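You operate a simulated robot arm through the tools that you are given. There is no shell and no other tool. Be economical: measure what you need, move in short steps, check, and stop when the job is done.

The job below is to be done with a simulated robot arm. You get a single attempt, and the scene is never put back.

## Task
Shut the mixer down and unplug it.
Fine: mixer switch and socket switch off before the plug comes out; dial to 0, lay the plug in the dish, socket cover shut.

It is judged by the outcome, as a careful person would: the job done as asked, and still so three seconds after it is handed in. It fails if anything else is knocked over, pushed out of place, dropped, spilled or broken. Lids that push on must go on centred and level and be pressed home; caps that screw on are set level and turned clockwise until they are tight.

## Robot
A 6-joint arm with a fingered hand, hanging from a carriage that runs on a rail from [-1803, 15] to [677, -6] (x, y) and turns from -5.707 to 6.301 rad about z. Base frame: it is fixed where the carriage stands at the start and does not move with it; the origin is on the floor, on the carriage's upright axis, x ahead of it, y to its left, z up. Units: mm, rad, N and s.
With the tool pointing down near the work surface it reaches from about 100 to 540 mm from the robot's upright axis, wherever it stands. Its first joint turns from -2.897 to 2.897 rad. Places, roughly: chuck knob [500, 700, 1300]; height lever [700, 600, 1200]; mixer head [700, 700, 1300]; mixer switch [500, 400, 800]; socket cover [700, 400, 800]; socket switch [700, 300, 800]; speed dial [500, 300, 800]. Payload 4 kg.
The TCP is the grasp point between the finger pads, 29 mm short of the fingertips. In the tool frame z runs along the fingers and y along their closing line. Largest opening 100 mm; the body of the gripper starts 34 mm behind the TCP. The gripper is a hand of 5 fingers: y runs from the thumb to the fingers, the wrist lies at [-15, -114, -189] in the tool frame, and closing takes about 1.5 s.
Orientation is that of the tool frame in the base frame, as [roll, pitch, yaw] about the fixed x, y, z axes, in that order (R = Rz(yaw) Ry(pitch) Rx(roll)). With the fingers straight down and the wrist toward the robot, the tool's x, y and z point along [0, 1, 0], [1, 0, 0] and [0, 0, -1] of the base frame.

## Interface
- The arm moves only by the tool nudge_tool. Its argument "plan" is a list of rows, each a list of 6 numbers: the shift along the tool's x, y, z in units of 250 mm (1.0 is 250 mm), then the turn, a rotation vector about the tool's x, y, z in units of 120 degrees (1.0 is 120 degrees). In form: [[tx, ty, tz, wx, wy, wz], ...]. A call has 1 to 10 rows; each row is the pose to reach, as a shift and turn from the pose commanded when the call began, along the tool's axes at that moment. "claw" is the closure, from 0 (fully open) to 1 (shut), set as the call begins (left out, the last holds). A call with a number of a shift or a turn outside -1 to 1 is refused whole. Rows are played at 5 a second. More than 50 mm and 0.15 rad between two rows, or a gripper value outside its range, and nothing of the call is played. Where a pose cannot be reached the arm comes as near as it can. A force on the tool above 50 N (or 10 N above the force at the start of the call, whichever is more), or a blocked arm, ends the call early, and 0.2 s more pass. Each finger travels about 108 mm/s and halts on what it meets, pressing with about 31 N; the grip force reading is that of the motor and also rises with nothing between the fingers. The clock runs only during rows and for 0.2 s after the last one: add rows that repeat a pose to give the fingers time. The reply holds the time, the measured pose of the TCP, the force on the tool along the base axes, the opening and the grip force, in the units named above and with some noise, with the torque about the TCP (base axes, N m) and any sound that the robot's microphone picked up.
- Cameras (640 x 400 px; columns grow to the right, rows downward): "scene" is now at [235.8, 46.7, 1750.5]; the picture's right is [0.83, -0.56, 0.00], its down [-0.45, -0.67, -0.59] and it looks along [0.33, 0.49, -0.81] (base axes); focal length 249 px, centre (320, 200). "wrist" rides on the gripper at [66, -86, -121] in the tool frame; the picture's right is [-0.76, 0.31, -0.58], its down [-0.59, -0.70, 0.40] and it looks along [-0.28, 0.64, 0.71] (tool axes); focal length 247 px, centre (320, 200). There is no depth. A picture from a camera that has moved, and an enlarged one, comes with that camera's place and axes in the base frame and with its lens. The place of the scene camera against the robot may be out by one fixed shift of up to 25 mm in any direction.
- capture(camera): a new picture of that camera. No time passes.
- move_column(by): slides the trunk up (or, below 0, down) by that many mm; the arm and the scene camera ride with it, the base frame stays. It gives what a move gives, with no picture.
- roll_base(legs): drives the robot by 1 to 6 legs, each [ahead, left, turn to the left] in mm, mm and rad, along the robot's own axes; the way and the turn of a leg run together, so that a leg with both is an arc; at most 1500 mm and 3.142 rad a leg. The arm and the cameras ride along, it lands a little off, and it stops where it bumps. It keeps to its track: a leg is cut to what the track allows. It gives what a move gives.
- grasp_type(shape): the hand has 5 fingers and takes this shape, open, in about a second: jaw (thumb against the fingers, like two jaws); tri (thumb and two fingers); tip (a fingertip pinch); poke (one finger out to press); point (the index stretched); flat (the hand flat); cup (the hand cupped); fist (a fist). The gripper value then closes the fingers along that shape, each until it touches; the sizes above hold for jaw. It gives what a move gives, with no picture.
- head_to(pan, tilt): turns the head with the scene camera to pan (to the left, within 2.705 rad either way) and tilt (down, from -0.506 to 1.204), counted from straight ahead of the robot. It gives what a move gives.
- zoom(camera, box): a new picture of the part [left, top, right, bottom] of that camera's present view, enlarged. No time passes.
- close_job(): hands the job in; it is judged then, once.

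Go step by step. Nothing tells you exact positions but the pictures and the camera data: compare them with the known pose of the tool, close in by small moves and look again before you grip or let go. The budget is 120 turns and 78 pictures, counting those below and the enlarged ones. Unless the task says otherwise, let go and move clear before handing in, and close with one line.

The tools are called after ">>>" by a JSON object that holds its "fn" and its "kwargs". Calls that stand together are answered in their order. nudge_tool: Moves the arm, as the interface text tells. Its arguments: {"type":"object","properties":{"plan":{"type":"array"},"claw":{"type":"number"}},"required":["plan"]} The other tools are called the same way: move_column (by) slides the trunk up or down; grasp_type (shape) gives the hand a shape; roll_base (legs) drives the base; head_to (pan, tilt) turns the head that bears the scene camera; capture (camera) takes a picture; zoom (camera, box) takes an enlarged picture of a part of a camera's view; close_job () hands the job in.

At the start:

```text
clock: 0.0
position: [424.0, 354.0, 1045.0]
ee_rot: [3.142, -0.001, 1.57]
wrist_force: [0.9, -0.7, 0.8]
moment: [-0.02, 0.01, -0.03]
opening: 100.1
grip_force: 0.1
shape: jaw
trunk travel left (down, up): [-457.0, 143.0]
robot x, y, heading: [-2.6, 1.8, 0.003]
head pan, tilt: [0.974, 0.942]
```

scene: 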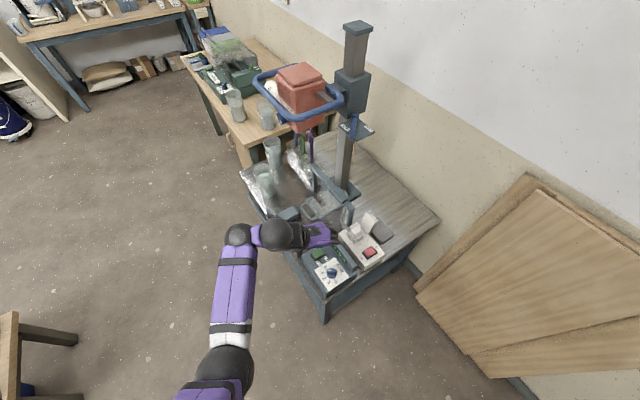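
wrist: 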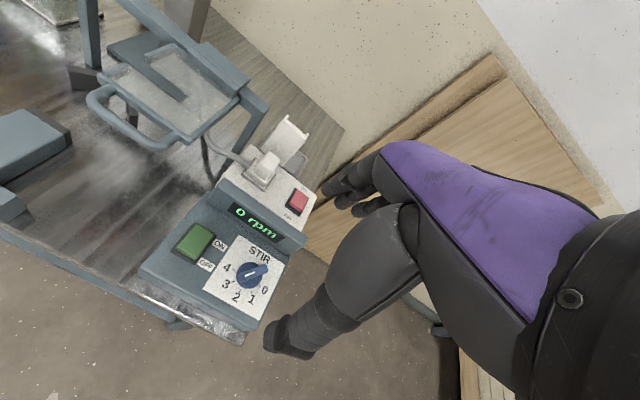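

I see the mixer stand on a bench, with a control box (green switch, dial) and a socket (red switch, plug, open cover) to the right. I'll look closer first.

>>> {"fn": "zoom", "kwargs": {"camera": "wrist", "box": [130, 90, 330, 350]}}

>>> {"fn": "zoom", "kwargs": {"camera": "scene", "box": [230, 130, 450, 330]}}

```text
1.54 times, centred on (230, 220) of wrist
camera zoom: at [337.8, 419.6, 1164.9], right [0.31, -0.76, 0.58], down [-0.7, -0.59, -0.4], along [0.64, -0.28, -0.71], focal length 380 px, centre (458, 169)
```

zoom: 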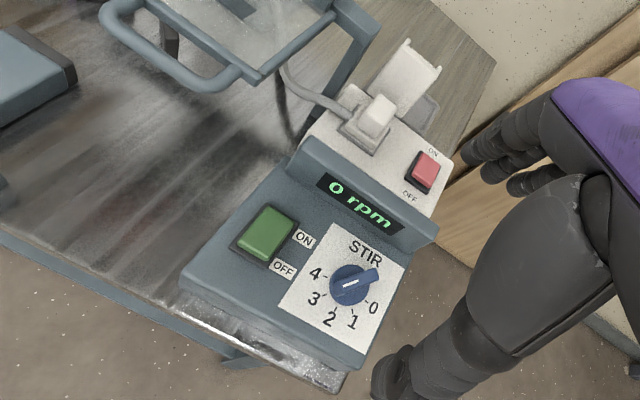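

```text
2.00 times, centred on (340, 230) of scene
camera zoom: at [235.8, 46.7, 1750.5], right [0.83, -0.56, 0.0], down [-0.45, -0.67, -0.59], along [0.33, 0.49, -0.81], focal length 498 px, centre (280, 140)
```

zoom: 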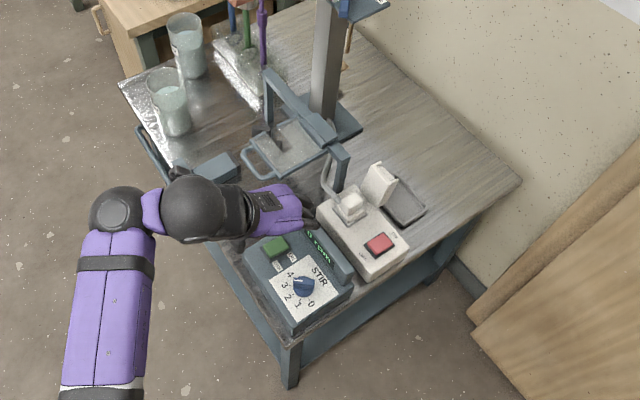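

>>> {"fn": "zoom", "kwargs": {"camera": "wrist", "box": [170, 195, 290, 315]}}

>>> {"fn": "zoom", "kwargs": {"camera": "wrist", "box": [210, 100, 330, 220]}}

>>> {"fn": "zoom", "kwargs": {"camera": "scene", "box": [300, 200, 420, 300]}}

```text
3.33 times, centred on (230, 255) of wrist
camera zoom: at [337.8, 419.6, 1164.9], right [0.31, -0.76, 0.58], down [-0.7, -0.59, -0.4], along [0.64, -0.28, -0.71], focal length 823 px, centre (620, 17)
```

zoom: 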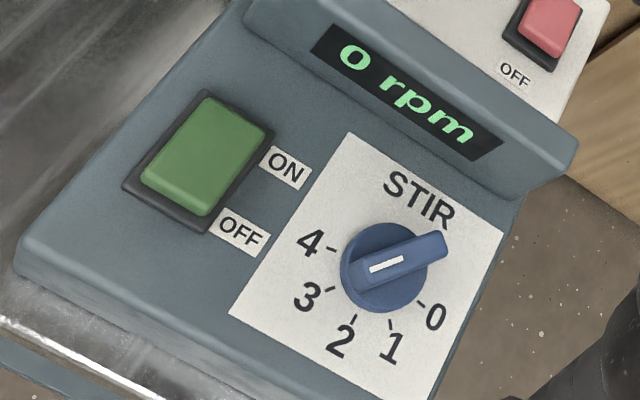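

```text
3.33 times, centred on (270, 160) of wrist
camera zoom: at [337.8, 419.6, 1164.9], right [0.31, -0.76, 0.58], down [-0.7, -0.59, -0.4], along [0.64, -0.28, -0.71], focal length 823 px, centre (487, 333)
```

zoom: 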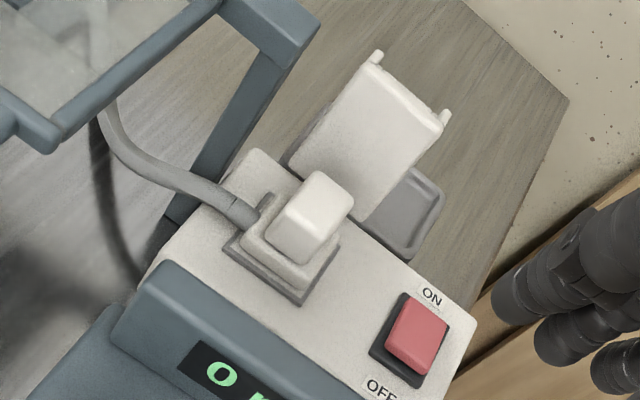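

```text
4.00 times, centred on (360, 250) of scene
camera zoom: at [235.8, 46.7, 1750.5], right [0.83, -0.56, 0.0], down [-0.45, -0.67, -0.59], along [0.33, 0.49, -0.81], focal length 997 px, centre (160, 0)
```

zoom: 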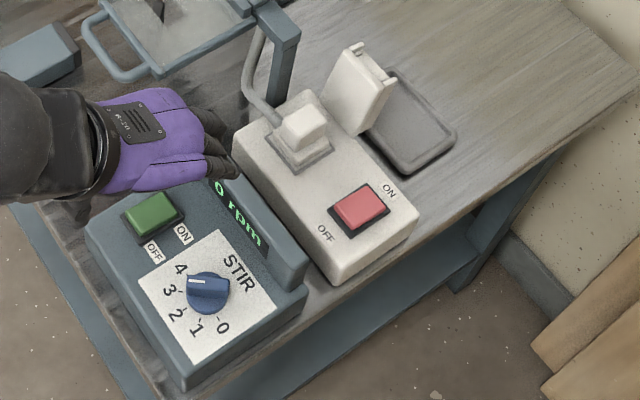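

Mixer switch ≈ (475,420,766), dial ≈ (473,320,770), red switch ≈ (655,300,775), plug ≈ (658,402,800), with the dish behind the cover. The robot must move along the rail to reach them, so I turn left first, keeping the arm clear of the bench.

>>> {"fn": "roll_base", "kwargs": {"legs": [[0, 0, 0.874]]}}

```text
clock: 2.7
position: [-3.8, 551.6, 1043.5]
ee_rot: [3.139, 0.0, 2.453]
wrist_force: [0.0, -0.2, -0.6]
moment: [-0.03, -0.03, 0.01]
opening: 99.8
grip_force: 0.1
shape: jaw
trunk travel left (down, up): [-457.0, 143.0]
robot x, y, heading: [2.0, 3.7, 0.881]
head pan, tilt: [0.974, 0.942]
```

>>> {"fn": "nudge_tool", "kwargs": {"plan": [[-0.078, -0.09, 0, 0, 0, -0.066], [-0.157, -0.18, 0, 0, 0, -0.132], [-0.236, -0.27, 0, 0, 0, -0.198], [-0.314, -0.36, 0, 0, 0, -0.264], [-0.393, -0.454, 0, 0, 0, -0.329]]}}

```text
clock: 3.9
position: [1.3, 421.1, 1048.8]
ee_rot: [3.127, -0.009, 3.073]
wrist_force: [-3.1, 0.7, -0.3]
moment: [-0.05, -0.24, -0.03]
opening: 99.7
grip_force: 0.1
shape: jaw
out of reach, approached as far as the arm can: row 5
trunk travel left (down, up): [-457.0, 143.0]
robot x, y, heading: [-2.3, -2.5, 0.883]
head pan, tilt: [0.974, 0.942]
```

>>> {"fn": "roll_base", "kwargs": {"legs": [[355, -433, 0]]}}

>>> {"fn": "grasp_type", "kwargs": {"shape": "poke"}}

>>> {"fn": "head_to", "kwargs": {"pan": 0.5, "tilt": 1.0}}

>>> {"fn": "capture", "kwargs": {"camera": "scene"}}

>>> {"fn": "capture", "kwargs": {"camera": "wrist"}}

```text
clock: 7.1
position: [554.8, 415.8, 1047.4]
ee_rot: [3.126, 0.001, 3.101]
wrist_force: [0.4, 0.1, 0.0]
moment: [0.01, -0.01, -0.01]
opening: 99.9
grip_force: 0.1
shape: jaw
trunk travel left (down, up): [-457.0, 143.0]
robot x, y, heading: [559.3, -3.8, 0.893]
head pan, tilt: [0.974, 0.942]
```

```text
clock: 8.0
position: [556.1, 416.1, 1049.2]
ee_rot: [3.127, 0.001, 3.103]
wrist_force: [0.2, 0.8, 0.6]
moment: [-0.01, -0.01, 0.0]
opening: 0.0
grip_force: 0.0
shape: poke
trunk travel left (down, up): [-457.0, 143.0]
robot x, y, heading: [560.9, -3.5, 0.892]
head pan, tilt: [0.974, 0.942]
```

```text
clock: 8.9
position: [556.0, 416.3, 1047.7]
ee_rot: [3.126, -0.001, 3.101]
wrist_force: [0.0, 0.1, 0.5]
moment: [0.01, -0.01, 0.0]
opening: 0.0
grip_force: 0.0
shape: poke
trunk travel left (down, up): [-457.0, 143.0]
robot x, y, heading: [561.1, -5.8, 0.893]
head pan, tilt: [0.499, 1.0]
```

```text
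70 pictures are left
camera scene: at [691.4, 205.6, 1746.3], right [0.98, -0.18, 0.0], down [-0.15, -0.83, -0.54], along [0.1, 0.53, -0.84], focal length 249 px, centre (320, 200)
```

scene: 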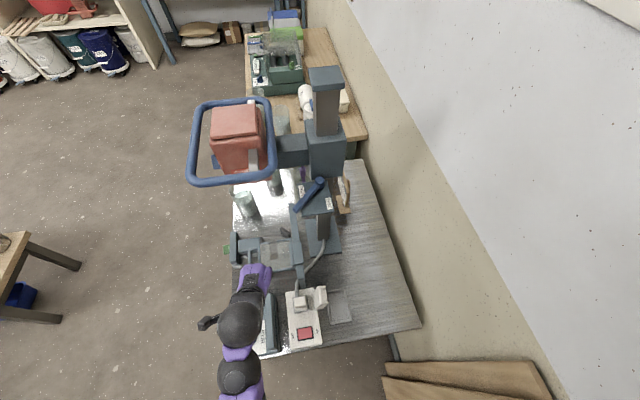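

```text
69 pictures are left
camera wrist: at [485.7, 331.6, 1167.9], right [0.77, 0.27, 0.58], down [0.56, -0.72, -0.41], along [0.31, 0.64, -0.7], focal length 247 px, centre (320, 200)
```

wrist: 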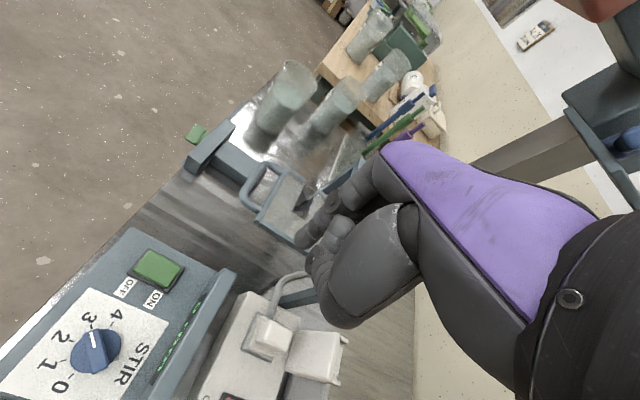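

>>> {"fn": "zoom", "kwargs": {"camera": "wrist", "box": [30, 240, 230, 400]}}

>>> {"fn": "zoom", "kwargs": {"camera": "scene", "box": [220, 240, 380, 360]}}

```text
2.50 times, centred on (130, 320) of wrist
camera zoom: at [485.7, 331.6, 1167.9], right [0.77, 0.27, 0.58], down [0.56, -0.72, -0.41], along [0.31, 0.64, -0.7], focal length 617 px, centre (795, -100)
```

zoom: 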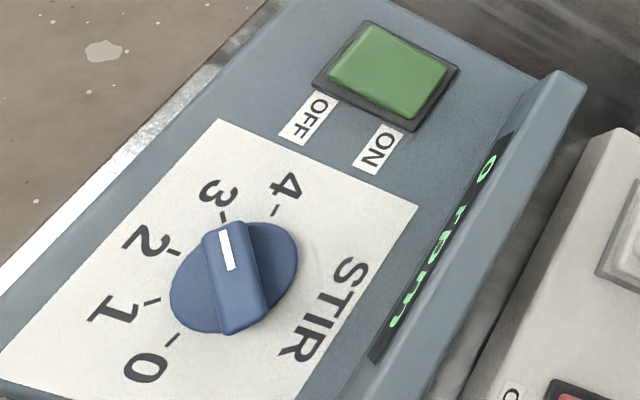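

```text
3.33 times, centred on (300, 300) of scene
camera zoom: at [691.4, 205.6, 1746.3], right [0.98, -0.18, 0.0], down [-0.15, -0.83, -0.54], along [0.1, 0.53, -0.84], focal length 831 px, centre (387, -133)
```

zoom: 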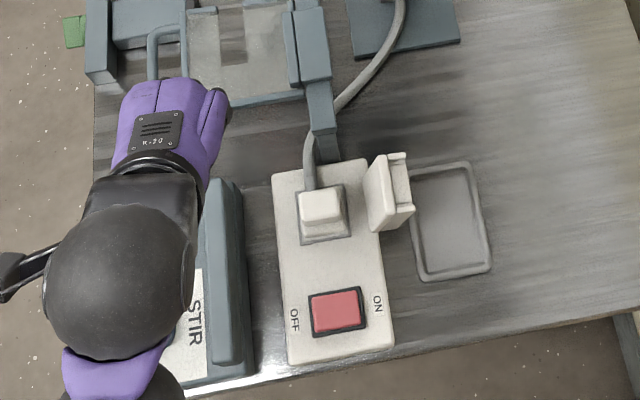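

Everything agrees between the views; the dial stands at 3. I move above the OFF end of the mixer switch with the poke finger.

>>> {"fn": "nudge_tool", "kwargs": {"plan": [[0.077, 0, 0.11, 0, 0, 0], [0.154, 0, 0.22, 0, 0, 0], [0.23, 0, 0.34, 0, 0, 0], [0.307, 0, 0.45, 0, 0, 0], [0.384, -0.004, 0.6, 0, 0, 0], [0.384, -0.004, 0.6, 0, 0, 0]]}}

>>> {"fn": "capture", "kwargs": {"camera": "wrist"}}

>>> {"fn": "capture", "kwargs": {"camera": "scene"}}

```text
clock: 10.3
position: [459.4, 422.5, 898.2]
ee_rot: [3.126, 0.002, 3.1]
wrist_force: [0.4, -0.4, 0.4]
moment: [0.01, -0.05, 0.01]
opening: 0.3
grip_force: 0.1
shape: poke
trunk travel left (down, up): [-457.0, 143.0]
robot x, y, heading: [558.6, -7.8, 0.89]
head pan, tilt: [0.499, 1.0]
```

```text
66 pictures are left
camera wrist: at [389.1, 337.0, 1018.0], right [0.77, 0.27, 0.58], down [0.56, -0.72, -0.41], along [0.31, 0.64, -0.7], focal length 247 px, centre (320, 200)
```

wrist: 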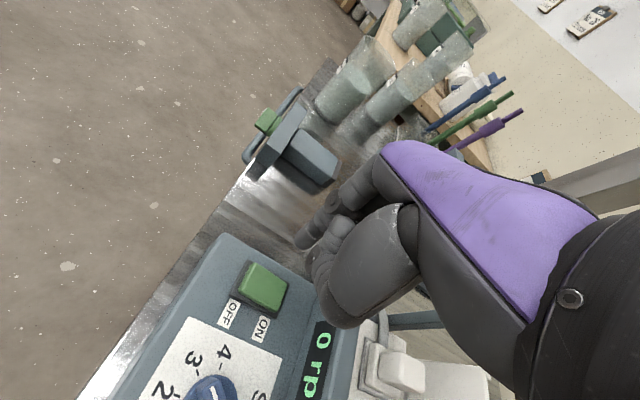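

```text
65 pictures are left
camera scene: at [691.4, 205.6, 1746.3], right [0.98, -0.18, 0.0], down [-0.15, -0.83, -0.54], along [0.1, 0.53, -0.84], focal length 249 px, centre (320, 200)
```

scene: 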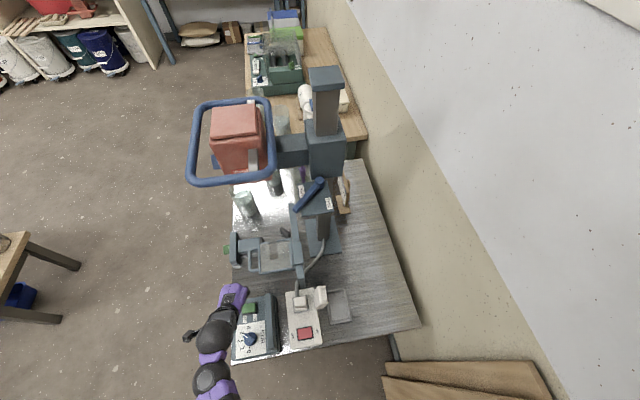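

>>> {"fn": "zoom", "kwargs": {"camera": "wrist", "box": [220, 160, 420, 340]}}

>>> {"fn": "zoom", "kwargs": {"camera": "scene", "box": [180, 260, 300, 350]}}

```text
2.22 times, centred on (320, 250) of wrist
camera zoom: at [389.1, 337.0, 1018.0], right [0.77, 0.27, 0.58], down [0.56, -0.72, -0.41], along [0.31, 0.64, -0.7], focal length 549 px, centre (320, 89)
```

zoom: 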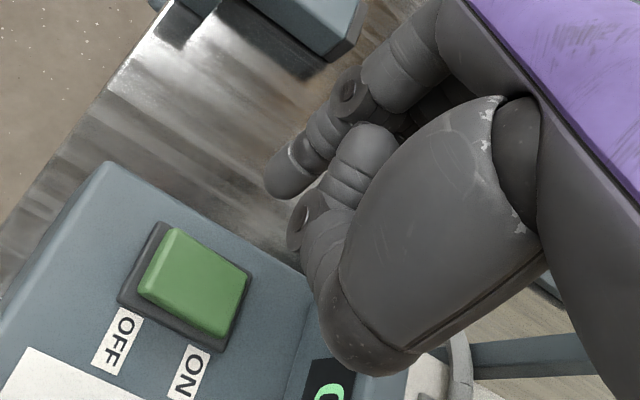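

```text
4.44 times, centred on (240, 305) of scene
camera zoom: at [691.4, 205.6, 1746.3], right [0.98, -0.18, 0.0], down [-0.15, -0.83, -0.54], along [0.1, 0.53, -0.84], focal length 1108 px, centre (676, -267)
```

zoom: 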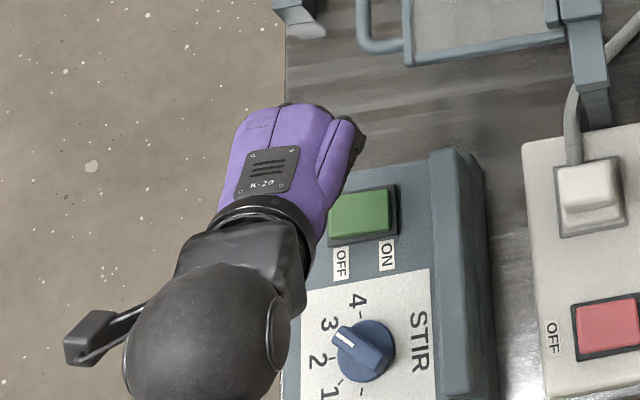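

>>> {"fn": "nudge_tool", "kwargs": {"plan": [[-0.032, -0.048, 0.16, 0, 0, 0], [-0.032, -0.048, 0.31, 0, 0, 0], [-0.032, -0.048, 0.31, 0, 0, 0]]}}

>>> {"fn": "zoom", "kwargs": {"camera": "wrist", "box": [220, 160, 420, 340]}}

>>> {"fn": "zoom", "kwargs": {"camera": "scene", "box": [180, 260, 300, 350]}}

```text
clock: 11.1
position: [465.3, 408.7, 820.4]
ee_rot: [3.125, -0.001, 3.102]
wrist_force: [-0.3, -0.1, -0.1]
moment: [0.04, -0.01, 0.04]
opening: 0.1
grip_force: 0.1
shape: poke
trunk travel left (down, up): [-457.0, 143.0]
robot x, y, heading: [558.8, -7.1, 0.892]
head pan, tilt: [0.499, 1.0]
```

```text
2.22 times, centred on (320, 250) of wrist
camera zoom: at [396.7, 324.4, 940.6], right [0.77, 0.27, 0.58], down [0.56, -0.72, -0.41], along [0.31, 0.64, -0.7], focal length 549 px, centre (320, 89)
```

zoom: 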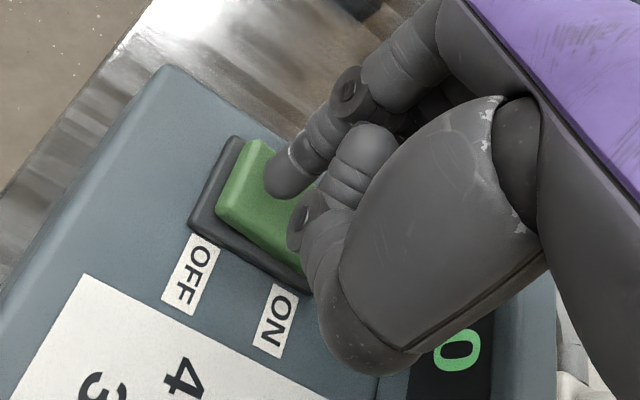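

```text
4.44 times, centred on (240, 305) of scene
camera zoom: at [691.5, 205.6, 1746.3], right [0.98, -0.18, 0.0], down [-0.15, -0.83, -0.54], along [0.1, 0.53, -0.84], focal length 1108 px, centre (676, -267)
```

zoom: 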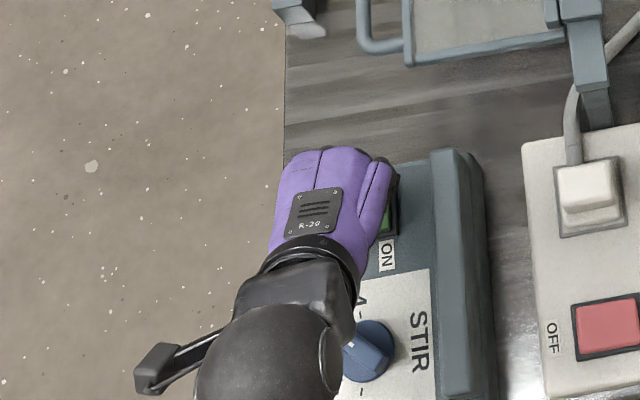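

>>> {"fn": "nudge_tool", "kwargs": {"plan": [[0.01, 0, 0.03, 0, 0, 0], [0.01, 0, 0.06, 0, 0, 0], [0.01, 0, 0.08, 0, 0, 0], [0.01, 0, 0.1, 0, 0, 0], [0.01, 0, 0.12, 0, 0, 0]]}}

>>> {"fn": "zoom", "kwargs": {"camera": "wrist", "box": [220, 160, 420, 340]}}

```text
clock: 12.3
position: [462.1, 421.7, 799.4]
ee_rot: [3.105, -0.006, 3.102]
wrist_force: [-0.4, 10.9, 45.1]
moment: [-0.28, -0.56, 0.12]
opening: 0.0
grip_force: 0.1
shape: poke
trunk travel left (down, up): [-457.0, 143.0]
robot x, y, heading: [556.8, -3.3, 0.888]
head pan, tilt: [0.499, 1.0]
```

```text
2.22 times, centred on (320, 250) of wrist
camera zoom: at [392.7, 335.0, 917.3], right [0.77, 0.25, 0.58], down [0.56, -0.71, -0.43], along [0.31, 0.66, -0.69], focal length 549 px, centre (320, 89)
```

zoom: 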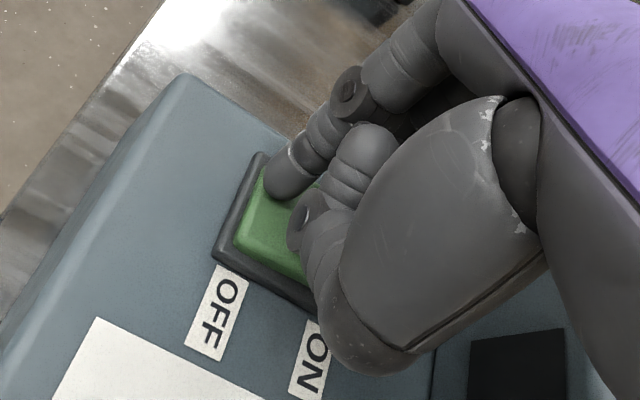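

The display has gone dark, so the mixer switch is off. I lift away and check it.

>>> {"fn": "nudge_tool", "kwargs": {"plan": [[0, 0, -0.1, 0, 0, 0], [0, 0, -0.25, 0, 0, 0], [0, 0, -0.4, 0, 0, 0], [-0.15, 0, -0.5, 0, 0, 0], [-0.3, 0, -0.5, 0, 0, 0]]}}

>>> {"fn": "capture", "kwargs": {"camera": "wrist"}}

```text
clock: 13.5
position: [539.4, 403.9, 913.4]
ee_rot: [3.128, 0.003, 3.105]
wrist_force: [0.0, 0.2, -0.7]
moment: [-0.02, 0.0, 0.02]
opening: 0.0
grip_force: 0.1
shape: poke
trunk travel left (down, up): [-457.0, 143.0]
robot x, y, heading: [555.6, -0.1, 0.888]
head pan, tilt: [0.499, 1.0]
```

```text
59 pictures are left
camera wrist: at [470.3, 319.4, 1033.7], right [0.77, 0.27, 0.58], down [0.56, -0.72, -0.41], along [0.31, 0.64, -0.7], focal length 247 px, centre (320, 200)
```

wrist: 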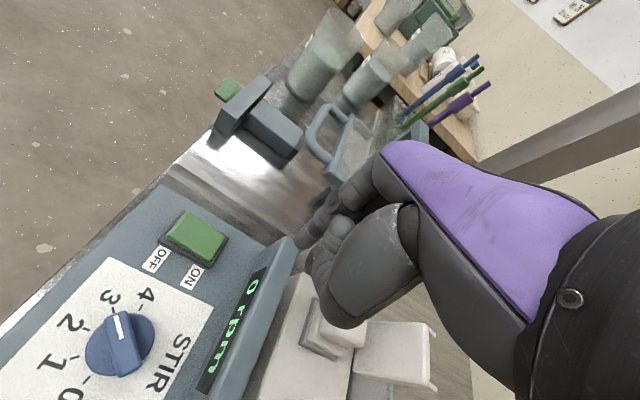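

>>> {"fn": "zoom", "kwargs": {"camera": "wrist", "box": [140, 190, 280, 300]}}

>>> {"fn": "zoom", "kwargs": {"camera": "scene", "box": [220, 280, 340, 370]}}

```text
3.64 times, centred on (210, 245) of wrist
camera zoom: at [470.3, 319.4, 1033.7], right [0.77, 0.27, 0.58], down [0.56, -0.72, -0.41], along [0.31, 0.64, -0.7], focal length 898 px, centre (720, 36)
```

zoom: 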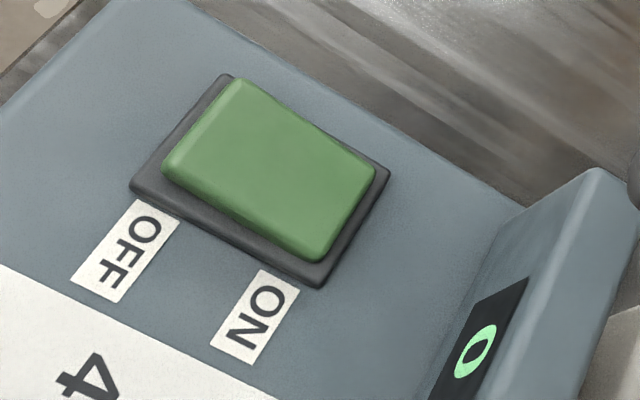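

```text
4.44 times, centred on (280, 325) of scene
camera zoom: at [691.4, 205.6, 1746.3], right [0.98, -0.18, 0.0], down [-0.15, -0.83, -0.54], along [0.1, 0.53, -0.84], focal length 1108 px, centre (498, -356)
```

zoom: 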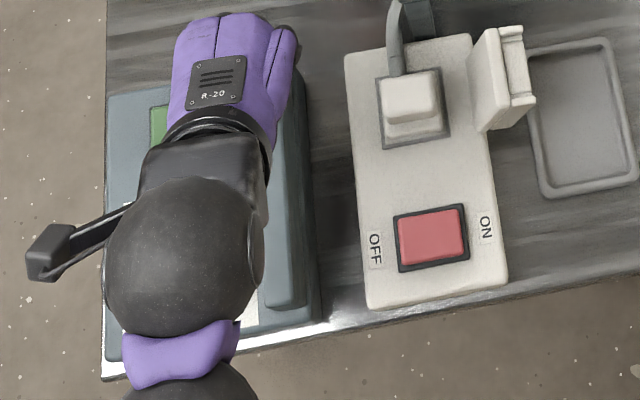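

The display is lit again, so the rocker sprang back; the contact torque suggests something other than the fingertip bore on it. I'll try the "point" shape and look at the hand.

>>> {"fn": "grasp_type", "kwargs": {"shape": "point"}}

>>> {"fn": "zoom", "kwargs": {"camera": "wrist", "box": [220, 160, 420, 340]}}

```text
clock: 14.4
position: [538.5, 404.9, 913.2]
ee_rot: [3.127, 0.0, 3.102]
wrist_force: [-0.1, 0.3, -0.1]
moment: [0.01, 0.0, -0.01]
opening: 0.0
grip_force: 0.1
shape: point
trunk travel left (down, up): [-457.0, 143.0]
robot x, y, heading: [556.3, -6.7, 0.891]
head pan, tilt: [0.499, 1.0]
```

```text
2.22 times, centred on (320, 250) of wrist
camera zoom: at [470.0, 319.9, 1033.7], right [0.77, 0.27, 0.58], down [0.56, -0.72, -0.41], along [0.31, 0.64, -0.7], focal length 549 px, centre (320, 89)
```

zoom: 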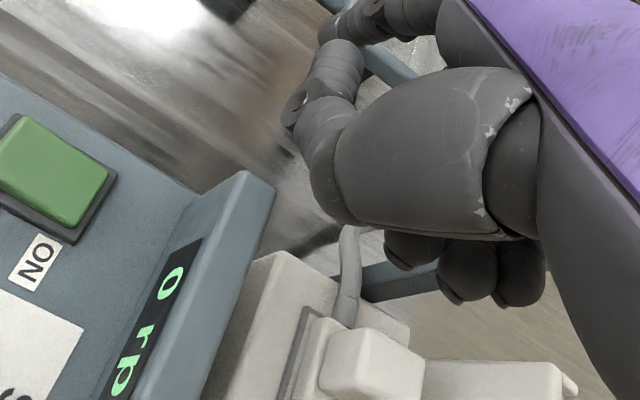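

>>> {"fn": "grasp_type", "kwargs": {"shape": "tip"}}

>>> {"fn": "zoom", "kwargs": {"camera": "wrist", "box": [220, 160, 420, 340]}}

>>> {"fn": "nudge_tool", "kwargs": {"plan": [[0, 0, 0, 0, 0, 0], [0, 0, 0, 0, 0, 0], [0, 0, 0, 0, 0, 0], [0, 0, 0, 0, 0, 0], [0, 0, 0, 0, 0, 0], [0, 0, 0, 0, 0, 0]], "claw": 1}}

>>> {"fn": "zoom", "kwargs": {"camera": "wrist", "box": [220, 160, 420, 340]}}

```text
clock: 15.3
position: [540.0, 404.7, 913.2]
ee_rot: [3.126, 0.001, 3.102]
wrist_force: [-0.4, 0.5, 0.4]
moment: [0.0, 0.02, -0.01]
opening: 99.9
grip_force: 0.1
shape: tip
trunk travel left (down, up): [-457.0, 143.0]
robot x, y, heading: [558.4, -1.6, 0.888]
head pan, tilt: [0.499, 1.0]
```

```text
2.22 times, centred on (320, 250) of wrist
camera zoom: at [470.0, 319.9, 1033.7], right [0.77, 0.27, 0.58], down [0.56, -0.72, -0.41], along [0.31, 0.64, -0.7], focal length 549 px, centre (320, 89)
```

zoom: 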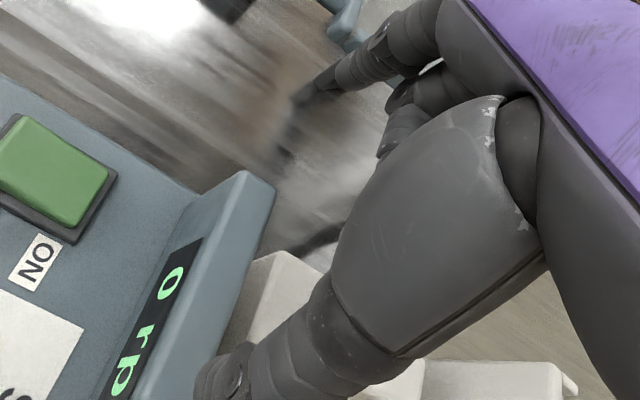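

```text
clock: 16.7
position: [540.2, 405.2, 913.6]
ee_rot: [3.126, 0.0, 3.102]
wrist_force: [0.2, 0.1, 0.0]
moment: [0.01, 0.0, 0.0]
opening: 0.0
grip_force: 31.1
shape: tip
trunk travel left (down, up): [-457.0, 143.0]
robot x, y, heading: [561.7, -2.5, 0.893]
head pan, tilt: [0.499, 1.0]
```

```text
2.22 times, centred on (320, 250) of wrist
camera zoom: at [470.2, 319.9, 1033.7], right [0.77, 0.27, 0.58], down [0.56, -0.72, -0.41], along [0.31, 0.64, -0.7], focal length 549 px, centre (320, 89)
```

zoom: 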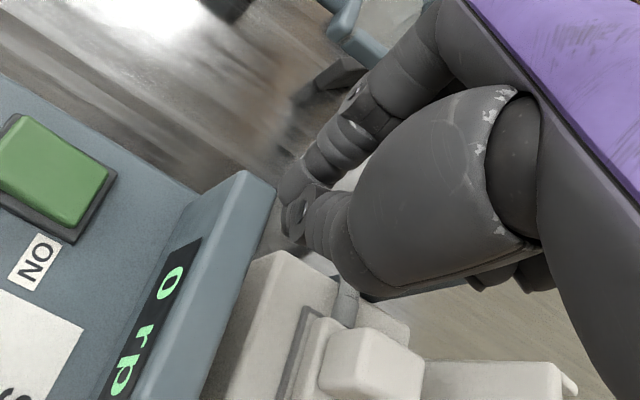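

>>> {"fn": "nudge_tool", "kwargs": {"plan": [[0.15, 0.02, 0, 0, 0, 0], [0.334, 0.043, 0, 0, 0, 0], [0.334, 0.043, 0.15, 0, 0, 0], [0.334, 0.043, 0.3, 0, 0, 0], [0.334, 0.043, 0.38, 0, 0, 0], [0.334, 0.043, 0.38, 0, 0, 0]]}}

>>> {"fn": "zoom", "kwargs": {"camera": "wrist", "box": [220, 160, 420, 340]}}

```text
clock: 18.1
position: [455.9, 422.9, 820.8]
ee_rot: [3.126, -0.001, 3.101]
wrist_force: [-0.5, -0.2, -0.9]
moment: [0.01, 0.03, 0.0]
opening: 0.0
grip_force: 30.8
shape: tip
trunk travel left (down, up): [-457.0, 143.0]
robot x, y, heading: [558.5, -5.1, 0.889]
head pan, tilt: [0.499, 1.0]
```

```text
2.22 times, centred on (320, 250) of wrist
camera zoom: at [385.9, 337.7, 940.0], right [0.77, 0.27, 0.58], down [0.56, -0.72, -0.41], along [0.31, 0.64, -0.7], focal length 549 px, centre (320, 89)
```

zoom: 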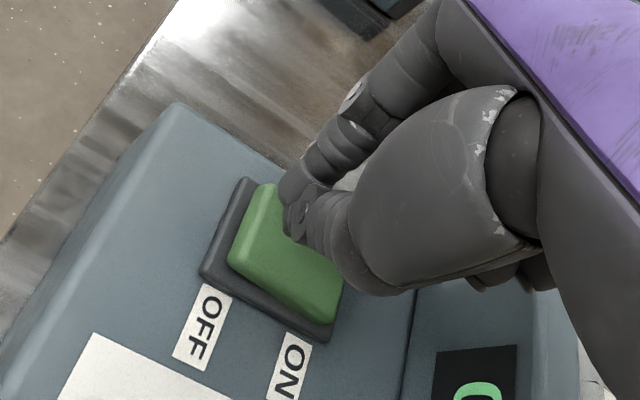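

>>> {"fn": "nudge_tool", "kwargs": {"plan": [[0, 0, 0.04, 0, 0, 0], [0, 0, 0.08, 0, 0, 0], [0, 0, 0.1, 0, 0, 0], [0, 0, 0.12, 0, 0, 0], [0, 0, 0.14, 0, 0, 0], [0, 0, 0.14, 0, 0, 0]]}}

>>> {"fn": "zoom", "kwargs": {"camera": "wrist", "box": [220, 160, 420, 340]}}

```text
clock: 19.5
position: [454.4, 431.5, 791.8]
ee_rot: [3.111, -0.002, 3.101]
wrist_force: [-4.2, 12.0, 29.2]
moment: [-0.01, 0.04, 0.08]
opening: 0.1
grip_force: 31.0
shape: tip
trunk travel left (down, up): [-457.0, 143.0]
robot x, y, heading: [560.8, -7.1, 0.889]
head pan, tilt: [0.499, 1.0]
```

```text
2.22 times, centred on (320, 250) of wrist
camera zoom: at [385.2, 345.0, 910.0], right [0.77, 0.26, 0.58], down [0.56, -0.71, -0.42], along [0.31, 0.65, -0.69], focal length 549 px, centre (320, 89)
```

zoom: 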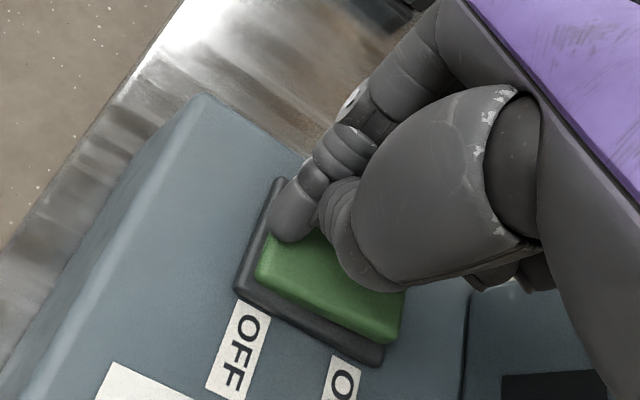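

The OFF side is now clearly depressed. I lift straight off and check.

>>> {"fn": "nudge_tool", "kwargs": {"plan": [[0, 0, -0.1, 0, 0, 0], [0, 0, -0.25, 0, 0, 0], [0, 0, -0.4, 0, 0, 0], [-0.15, 0, -0.4, 0, 0, 0], [-0.3, 0, -0.4, 0, 0, 0]]}}

>>> {"fn": "zoom", "kwargs": {"camera": "wrist", "box": [60, 160, 380, 360]}}

```text
clock: 20.7
position: [530.6, 417.0, 886.1]
ee_rot: [3.126, -0.002, 3.101]
wrist_force: [-0.4, 0.2, 0.2]
moment: [0.0, -0.01, 0.01]
opening: 0.1
grip_force: 30.9
shape: tip
trunk travel left (down, up): [-457.0, 143.0]
robot x, y, heading: [556.6, -4.0, 0.89]
head pan, tilt: [0.499, 1.0]
```

```text
2.00 times, centred on (220, 260) of wrist
camera zoom: at [462.0, 332.4, 1005.1], right [0.77, 0.27, 0.58], down [0.56, -0.72, -0.41], along [0.31, 0.64, -0.7], focal length 494 px, centre (520, 80)
```

zoom: 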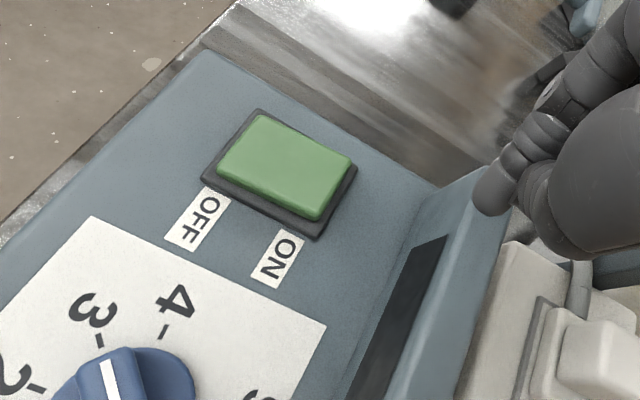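

Mixer is off (display dark, OFF end down). Dial centre ≈ (473,320), pointer at 3; 0 is 120° counter-clockwise from above. I go above the dial with the closing line across its bar.

>>> {"fn": "nudge_tool", "kwargs": {"plan": [[0.043, -0.079, 0, 0, 0, 0.063], [0.086, -0.158, 0, 0, 0, 0.126], [0.129, -0.237, 0, 0, 0, 0.188], [0.172, -0.316, 0, 0, 0, 0.251], [0.215, -0.395, 0, 0, 0, 0.314], [0.215, -0.395, 0, 0, 0, 0.314], [0.215, -0.395, 0, 0, 0, 0.314]], "claw": 0.4}}

>>> {"fn": "capture", "kwargs": {"camera": "wrist"}}

>>> {"fn": "zoom", "kwargs": {"camera": "wrist", "box": [220, 160, 420, 340]}}

```text
clock: 22.3
position: [473.7, 320.0, 884.4]
ee_rot: [3.13, -0.009, 2.442]
wrist_force: [0.5, -0.6, -0.6]
moment: [-0.01, 0.01, -0.02]
opening: 60.1
grip_force: 0.1
shape: tip
trunk travel left (down, up): [-457.0, 143.0]
robot x, y, heading: [557.5, -4.2, 0.89]
head pan, tilt: [0.499, 1.0]
```

```text
50 pictures are left
camera wrist: at [367.9, 295.0, 1004.7], right [0.78, -0.26, 0.57], down [0.0, -0.91, -0.41], along [0.63, 0.32, -0.71], focal length 247 px, centre (320, 200)
```

wrist: 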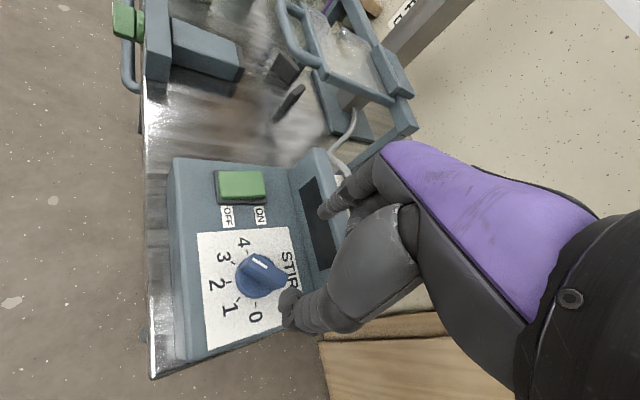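

```text
2.22 times, centred on (320, 250) of wrist
camera zoom: at [367.9, 295.0, 1004.7], right [0.78, -0.26, 0.57], down [0.0, -0.91, -0.41], along [0.63, 0.32, -0.71], focal length 549 px, centre (320, 89)
```

zoom: 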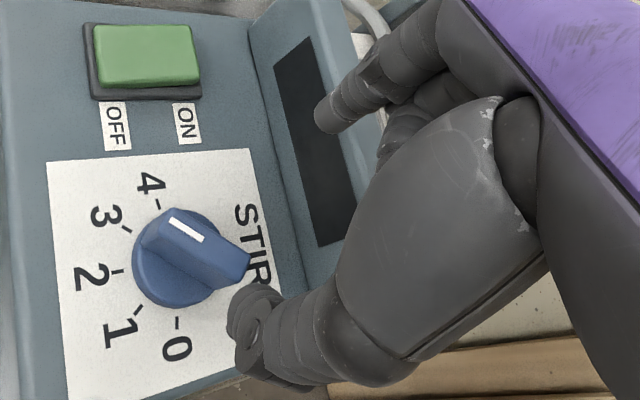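

>>> {"fn": "nudge_tool", "kwargs": {"plan": [[0, 0, 0.1, 0, 0, 0], [0, 0, 0.2, 0, 0, 0], [0, 0, 0.25, 0, 0, 0], [0, 0, 0.25, 0, 0, 0]], "claw": 0.5}}

>>> {"fn": "zoom", "kwargs": {"camera": "wrist", "box": [220, 160, 420, 340]}}

```text
clock: 23.3
position: [473.8, 320.7, 821.5]
ee_rot: [3.13, -0.009, 2.444]
wrist_force: [-0.8, 0.2, 0.1]
moment: [0.0, -0.02, 0.01]
opening: 50.5
grip_force: 0.0
shape: tip
trunk travel left (down, up): [-457.0, 143.0]
robot x, y, heading: [557.9, -2.1, 0.89]
head pan, tilt: [0.499, 1.0]
```

```text
2.22 times, centred on (320, 250) of wrist
camera zoom: at [367.7, 296.5, 940.8], right [0.78, -0.26, 0.57], down [0.0, -0.91, -0.41], along [0.63, 0.32, -0.71], focal length 549 px, centre (320, 89)
```

zoom: 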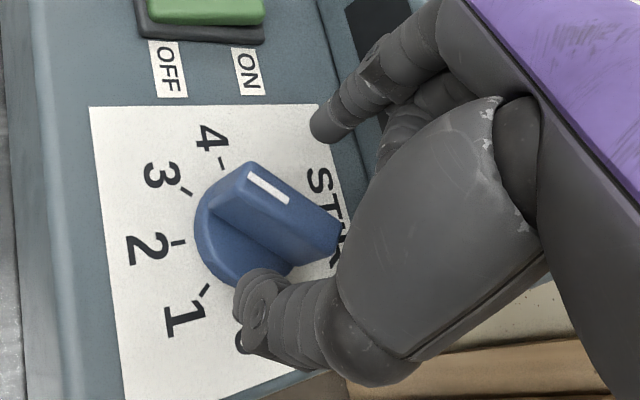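

>>> {"fn": "nudge_tool", "kwargs": {"plan": [[0, 0, 0.03, 0, 0, 0], [0, 0, 0.05, 0, 0, 0], [0, 0, 0.05, 0, 0, 0]]}}

>>> {"fn": "nudge_tool", "kwargs": {"plan": [[0, 0, 0, 0, 0, 0], [0, 0, 0, 0, 0, 0], [0, 0, 0, 0, 0, 0], [0, 0, 0, 0, 0, 0], [0, 0, 0, 0, 0, 0]], "claw": 1}}

>>> {"fn": "zoom", "kwargs": {"camera": "wrist", "box": [220, 160, 420, 340]}}

```text
clock: 24.1
position: [474.7, 322.1, 807.7]
ee_rot: [3.127, -0.008, 2.446]
wrist_force: [0.2, 0.1, -1.6]
moment: [0.01, -0.03, -0.05]
opening: 50.3
grip_force: 0.1
shape: tip
trunk travel left (down, up): [-457.0, 143.0]
robot x, y, heading: [561.3, -7.0, 0.888]
head pan, tilt: [0.499, 1.0]
```

```text
clock: 25.3
position: [475.5, 320.8, 807.8]
ee_rot: [3.13, -0.009, 2.443]
wrist_force: [-0.7, -0.7, -4.0]
moment: [-0.03, -0.01, -0.02]
opening: 8.3
grip_force: 31.4
shape: tip
trunk travel left (down, up): [-457.0, 143.0]
robot x, y, heading: [560.8, -4.2, 0.886]
head pan, tilt: [0.499, 1.0]
```

```text
2.22 times, centred on (320, 250) of wrist
camera zoom: at [368.5, 296.0, 928.3], right [0.78, -0.26, 0.57], down [0.0, -0.91, -0.41], along [0.63, 0.32, -0.71], focal length 549 px, centre (320, 89)
```

zoom: 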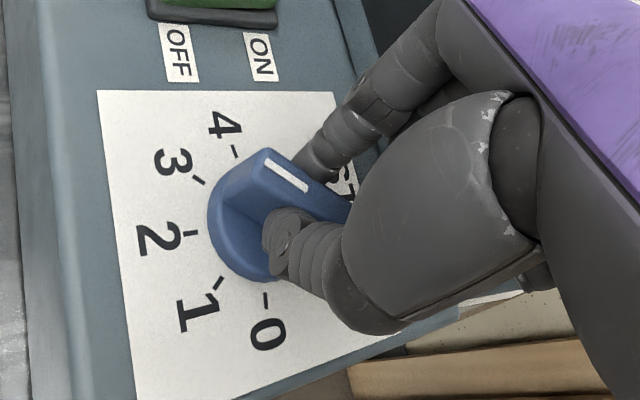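

Bar is gripped. I turn it counter-clockwise, first half.

>>> {"fn": "nudge_tool", "kwargs": {"plan": [[0, 0, 0, 0, 0, -0.066], [0, 0, 0, 0, 0, -0.132], [0, 0, 0, 0, 0, -0.198], [0, 0, 0, 0, 0, -0.264], [0, 0, 0, 0, 0, -0.33], [0, 0, 0, 0, 0, -0.396], [0, 0, 0, 0, 0, -0.462], [0, 0, 0, 0, 0, -0.528], [0, 0, 0, 0, 0, -0.528]]}}

>>> {"fn": "zoom", "kwargs": {"camera": "wrist", "box": [220, 160, 420, 340]}}

```text
clock: 27.3
position: [474.5, 320.7, 807.9]
ee_rot: [3.13, 0.005, -2.73]
wrist_force: [0.4, 0.0, -12.5]
moment: [-0.03, 0.0, -0.01]
opening: 7.7
grip_force: 31.5
shape: tip
trunk travel left (down, up): [-457.0, 143.0]
robot x, y, heading: [561.4, -5.3, 0.896]
head pan, tilt: [0.499, 1.0]
```

```text
2.22 times, centred on (320, 250) of wrist
camera zoom: at [447.2, 214.4, 928.1], right [0.57, 0.58, 0.59], down [0.82, -0.4, -0.4], along [0.01, 0.71, -0.7], focal length 549 px, centre (320, 89)
```

zoom: 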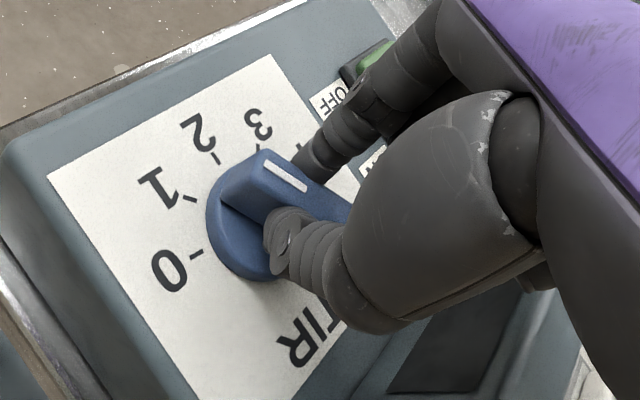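

>>> {"fn": "nudge_tool", "kwargs": {"plan": [[0, 0, 0, 0, 0, -0.066], [0, 0, 0, 0, 0, -0.132], [0, 0, 0, 0, 0, -0.198], [0, 0, 0, 0, 0, -0.264], [0, 0, 0, 0, 0, -0.33], [0, 0, 0, 0, 0, -0.396], [0, 0, 0, 0, 0, -0.455], [0, 0, 0, 0, 0, -0.48], [0, 0, 0, 0, 0, -0.48]]}}

>>> {"fn": "zoom", "kwargs": {"camera": "wrist", "box": [220, 160, 420, 340]}}

```text
clock: 29.3
position: [473.4, 320.6, 807.9]
ee_rot: [-3.142, 0.014, -1.727]
wrist_force: [1.1, -4.5, -5.8]
moment: [-0.09, 0.0, -0.03]
opening: 7.5
grip_force: 31.2
shape: tip
trunk travel left (down, up): [-457.0, 143.0]
robot x, y, heading: [557.4, -3.1, 0.893]
head pan, tilt: [0.499, 1.0]
```

```text
2.22 times, centred on (320, 250) of wrist
camera zoom: at [547.8, 241.4, 928.4], right [-0.19, 0.79, 0.59], down [0.79, 0.48, -0.39], along [-0.59, 0.39, -0.71], focal length 549 px, centre (320, 89)
```

zoom: 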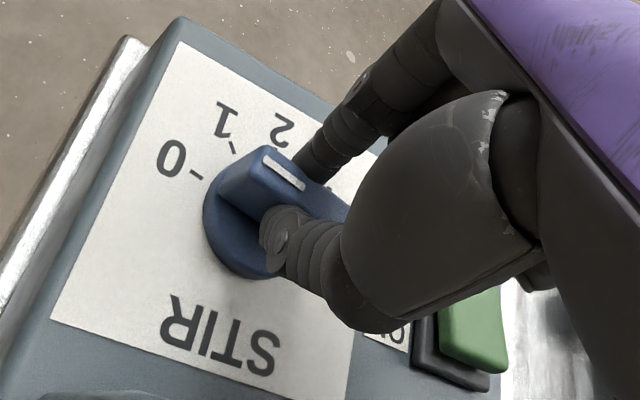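

Pointer looks aligned with 0. I release, rise and check.

>>> {"fn": "nudge_tool", "kwargs": {"plan": [[0, 0, 0, 0, 0, 0], [0, 0, 0, 0, 0, 0], [0, 0, 0, 0, 0, 0], [0, 0, -0.1, 0, 0, 0], [0, 0, -0.25, 0, 0, 0], [0, 0, -0.4, 0, 0, 0], [0, 0, -0.4, 0, 0, 0]], "claw": 0.5}}

>>> {"fn": "zoom", "kwargs": {"camera": "wrist", "box": [180, 160, 380, 340]}}

```text
clock: 30.9
position: [457.6, 333.5, 873.1]
ee_rot: [3.142, 0.016, -1.73]
wrist_force: [0.8, -0.2, -0.2]
moment: [-0.03, 0.01, 0.02]
opening: 49.7
grip_force: 0.1
shape: tip
out of reach, approached as far as the arm can: row 5, 6, 7
trunk travel left (down, up): [-457.0, 143.0]
robot x, y, heading: [557.5, -4.2, 0.889]
head pan, tilt: [0.499, 1.0]
```

```text
2.22 times, centred on (280, 250) of wrist
camera zoom: at [530.5, 252.8, 992.6], right [-0.18, 0.79, 0.59], down [0.79, 0.48, -0.39], along [-0.59, 0.39, -0.71], focal length 549 px, centre (409, 89)
```

zoom: 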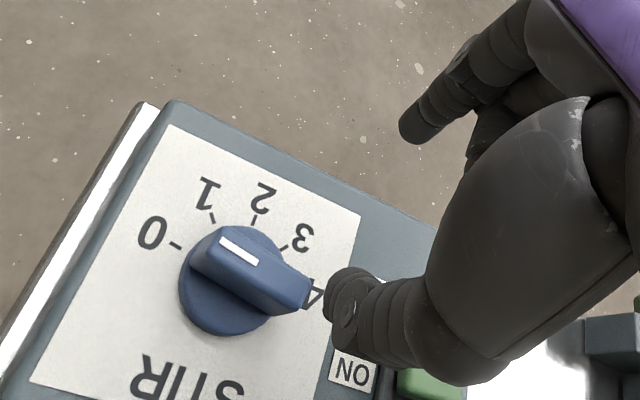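

Dial points at 0. I raise the trunk a little, swing the hand back and go above the red socket switch with fingers closed.

>>> {"fn": "move_column", "kwargs": {"by": 40}}

>>> {"fn": "nudge_tool", "kwargs": {"plan": [[-0.003, -0.075, 0, 0, 0, 0.067], [-0.005, -0.15, 0, 0, 0, 0.135], [-0.008, -0.226, 0, 0, 0, 0.202], [-0.011, -0.301, 0, 0, 0, 0.27], [-0.013, -0.376, 0, 0, 0, 0.337], [-0.016, -0.452, 0, 0, 0, 0.404], [-0.019, -0.527, 0, 0, 0, 0.471], [-0.021, -0.602, 0, 0, 0, 0.538], [-0.024, -0.678, 0, 0, 0, 0.606], [-0.027, -0.753, 0, 0, 0, 0.673]], "claw": 1}}

>>> {"fn": "capture", "kwargs": {"camera": "wrist"}}

>>> {"fn": "zoom", "kwargs": {"camera": "scene", "box": [220, 240, 380, 360]}}

```text
clock: 31.7
position: [456.7, 333.3, 913.3]
ee_rot: [-3.141, 0.015, -1.729]
wrist_force: [0.0, 0.6, 0.6]
moment: [0.01, -0.01, -0.02]
opening: 49.9
grip_force: 0.1
shape: tip
trunk travel left (down, up): [-497.0, 103.0]
robot x, y, heading: [559.4, -7.5, 0.895]
head pan, tilt: [0.499, 1.0]
```

```text
clock: 33.9
position: [645.6, 311.9, 913.7]
ee_rot: [3.126, 0.0, -3.139]
wrist_force: [-0.3, 0.1, -0.3]
moment: [-0.06, 0.0, 0.05]
opening: 0.0
grip_force: 31.2
shape: tip
trunk travel left (down, up): [-497.0, 103.0]
robot x, y, heading: [555.1, -4.5, 0.885]
head pan, tilt: [0.499, 1.0]
```

```text
43 pictures are left
camera wrist: at [578.8, 222.6, 1033.6], right [0.76, 0.3, 0.58], down [0.59, -0.7, -0.41], along [0.28, 0.65, -0.7], focal length 247 px, centre (320, 200)
```

wrist: 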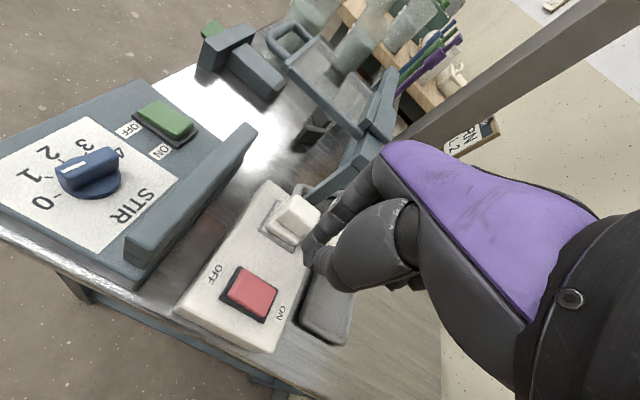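

```text
3.33 times, centred on (300, 300) of scene
camera zoom: at [691.5, 205.6, 1786.4], right [0.98, -0.18, 0.0], down [-0.15, -0.83, -0.54], along [0.1, 0.53, -0.84], focal length 831 px, centre (387, -133)
```

zoom: 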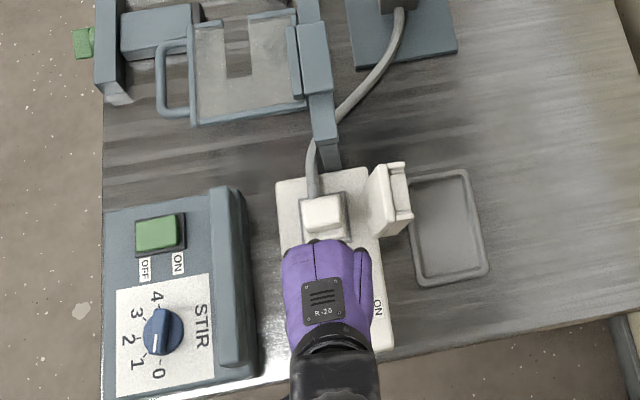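

>>> {"fn": "nudge_tool", "kwargs": {"plan": [[0.022, -0.032, 0.15, 0, 0, 0], [0.022, -0.032, 0.3, 0, 0, 0], [0.022, -0.032, 0.42, 0, 0, 0], [0.022, -0.032, 0.42, 0, 0, 0]]}}

>>> {"fn": "zoom", "kwargs": {"camera": "wrist", "box": [220, 160, 420, 340]}}

```text
clock: 34.9
position: [638.2, 304.4, 809.6]
ee_rot: [3.126, 0.003, -3.138]
wrist_force: [-0.2, 0.7, -0.1]
moment: [-0.01, 0.03, 0.02]
opening: 0.2
grip_force: 31.2
shape: tip
trunk travel left (down, up): [-497.0, 103.0]
robot x, y, heading: [560.3, -1.2, 0.894]
head pan, tilt: [0.499, 1.0]
```

```text
2.22 times, centred on (320, 250) of wrist
camera zoom: at [572.3, 215.9, 928.3], right [0.75, 0.3, 0.58], down [0.59, -0.69, -0.41], along [0.28, 0.65, -0.7], focal length 549 px, centre (320, 89)
```

zoom: 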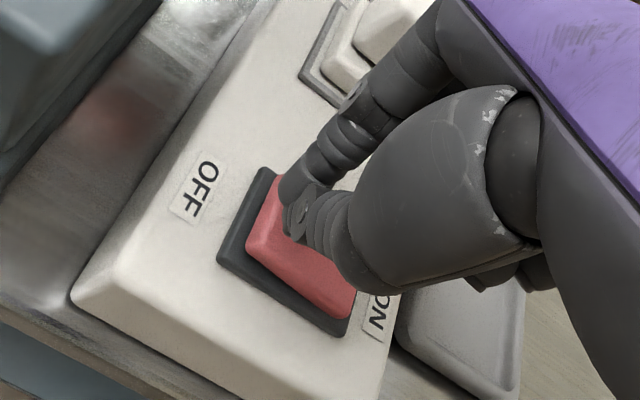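

>>> {"fn": "nudge_tool", "kwargs": {"plan": [[0, 0, 0.04, 0, 0, 0], [0, 0, 0.06, 0, 0, 0], [0, 0, 0.08, 0, 0, 0], [0, 0, 0.1, 0, 0, 0], [0, 0, 0.12, 0, 0, 0], [0, 0, 0.12, 0, 0, 0]]}}

>>> {"fn": "nudge_tool", "kwargs": {"plan": [[0, 0, -0.1, 0, 0, 0], [0, 0, -0.25, 0, 0, 0], [0, 0, -0.4, 0, 0, 0], [0, 0, -0.5, 0, 0, 0]]}}

>>> {"fn": "zoom", "kwargs": {"camera": "wrist", "box": [160, 160, 360, 360]}}

```text
clock: 35.5
position: [636.6, 307.3, 798.6]
ee_rot: [3.111, 0.002, -3.133]
wrist_force: [-4.5, -6.1, 23.0]
moment: [-0.3, 0.09, -0.06]
opening: 0.0
grip_force: 30.6
shape: tip
trunk travel left (down, up): [-497.0, 103.0]
robot x, y, heading: [559.6, -3.3, 0.894]
head pan, tilt: [0.499, 1.0]
stopped in row 3: the force on the tool passed its limit at 61 N (the readings are from after the stop); the commanded pose is now the measured one
```

```text
clock: 36.5
position: [637.7, 302.8, 924.0]
ee_rot: [3.116, 0.004, -3.136]
wrist_force: [0.0, -1.0, -0.1]
moment: [0.01, -0.02, 0.03]
opening: 0.1
grip_force: 30.4
shape: tip
trunk travel left (down, up): [-497.0, 103.0]
robot x, y, heading: [561.2, -5.2, 0.89]
head pan, tilt: [0.499, 1.0]
```

```text
2.00 times, centred on (260, 260) of wrist
camera zoom: at [571.5, 213.4, 1042.6], right [0.75, 0.3, 0.59], down [0.6, -0.69, -0.41], along [0.28, 0.66, -0.7], focal length 494 px, centre (440, 80)
```

zoom: 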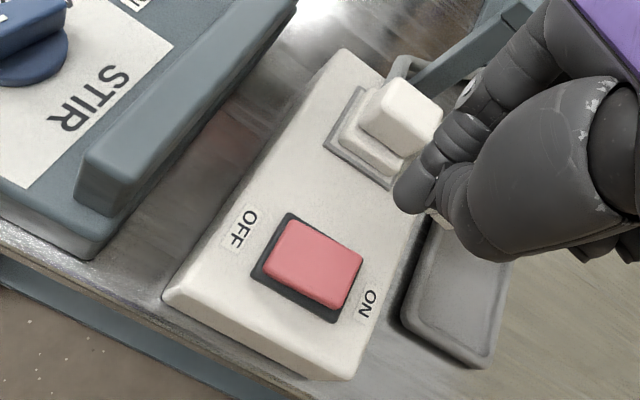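

>>> {"fn": "zoom", "kwargs": {"camera": "wrist", "box": [220, 215, 300, 275]}}

```text
6.67 times, centred on (260, 245) of wrist
camera zoom: at [571.5, 213.4, 1042.6], right [0.75, 0.3, 0.59], down [0.6, -0.69, -0.41], along [0.28, 0.66, -0.7], focal length 1646 px, centre (720, -100)
```

zoom: 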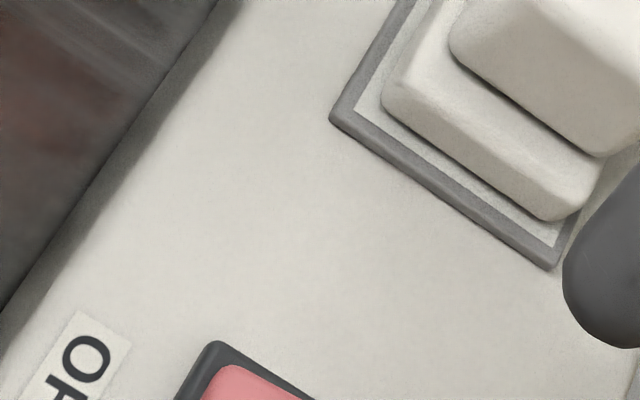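

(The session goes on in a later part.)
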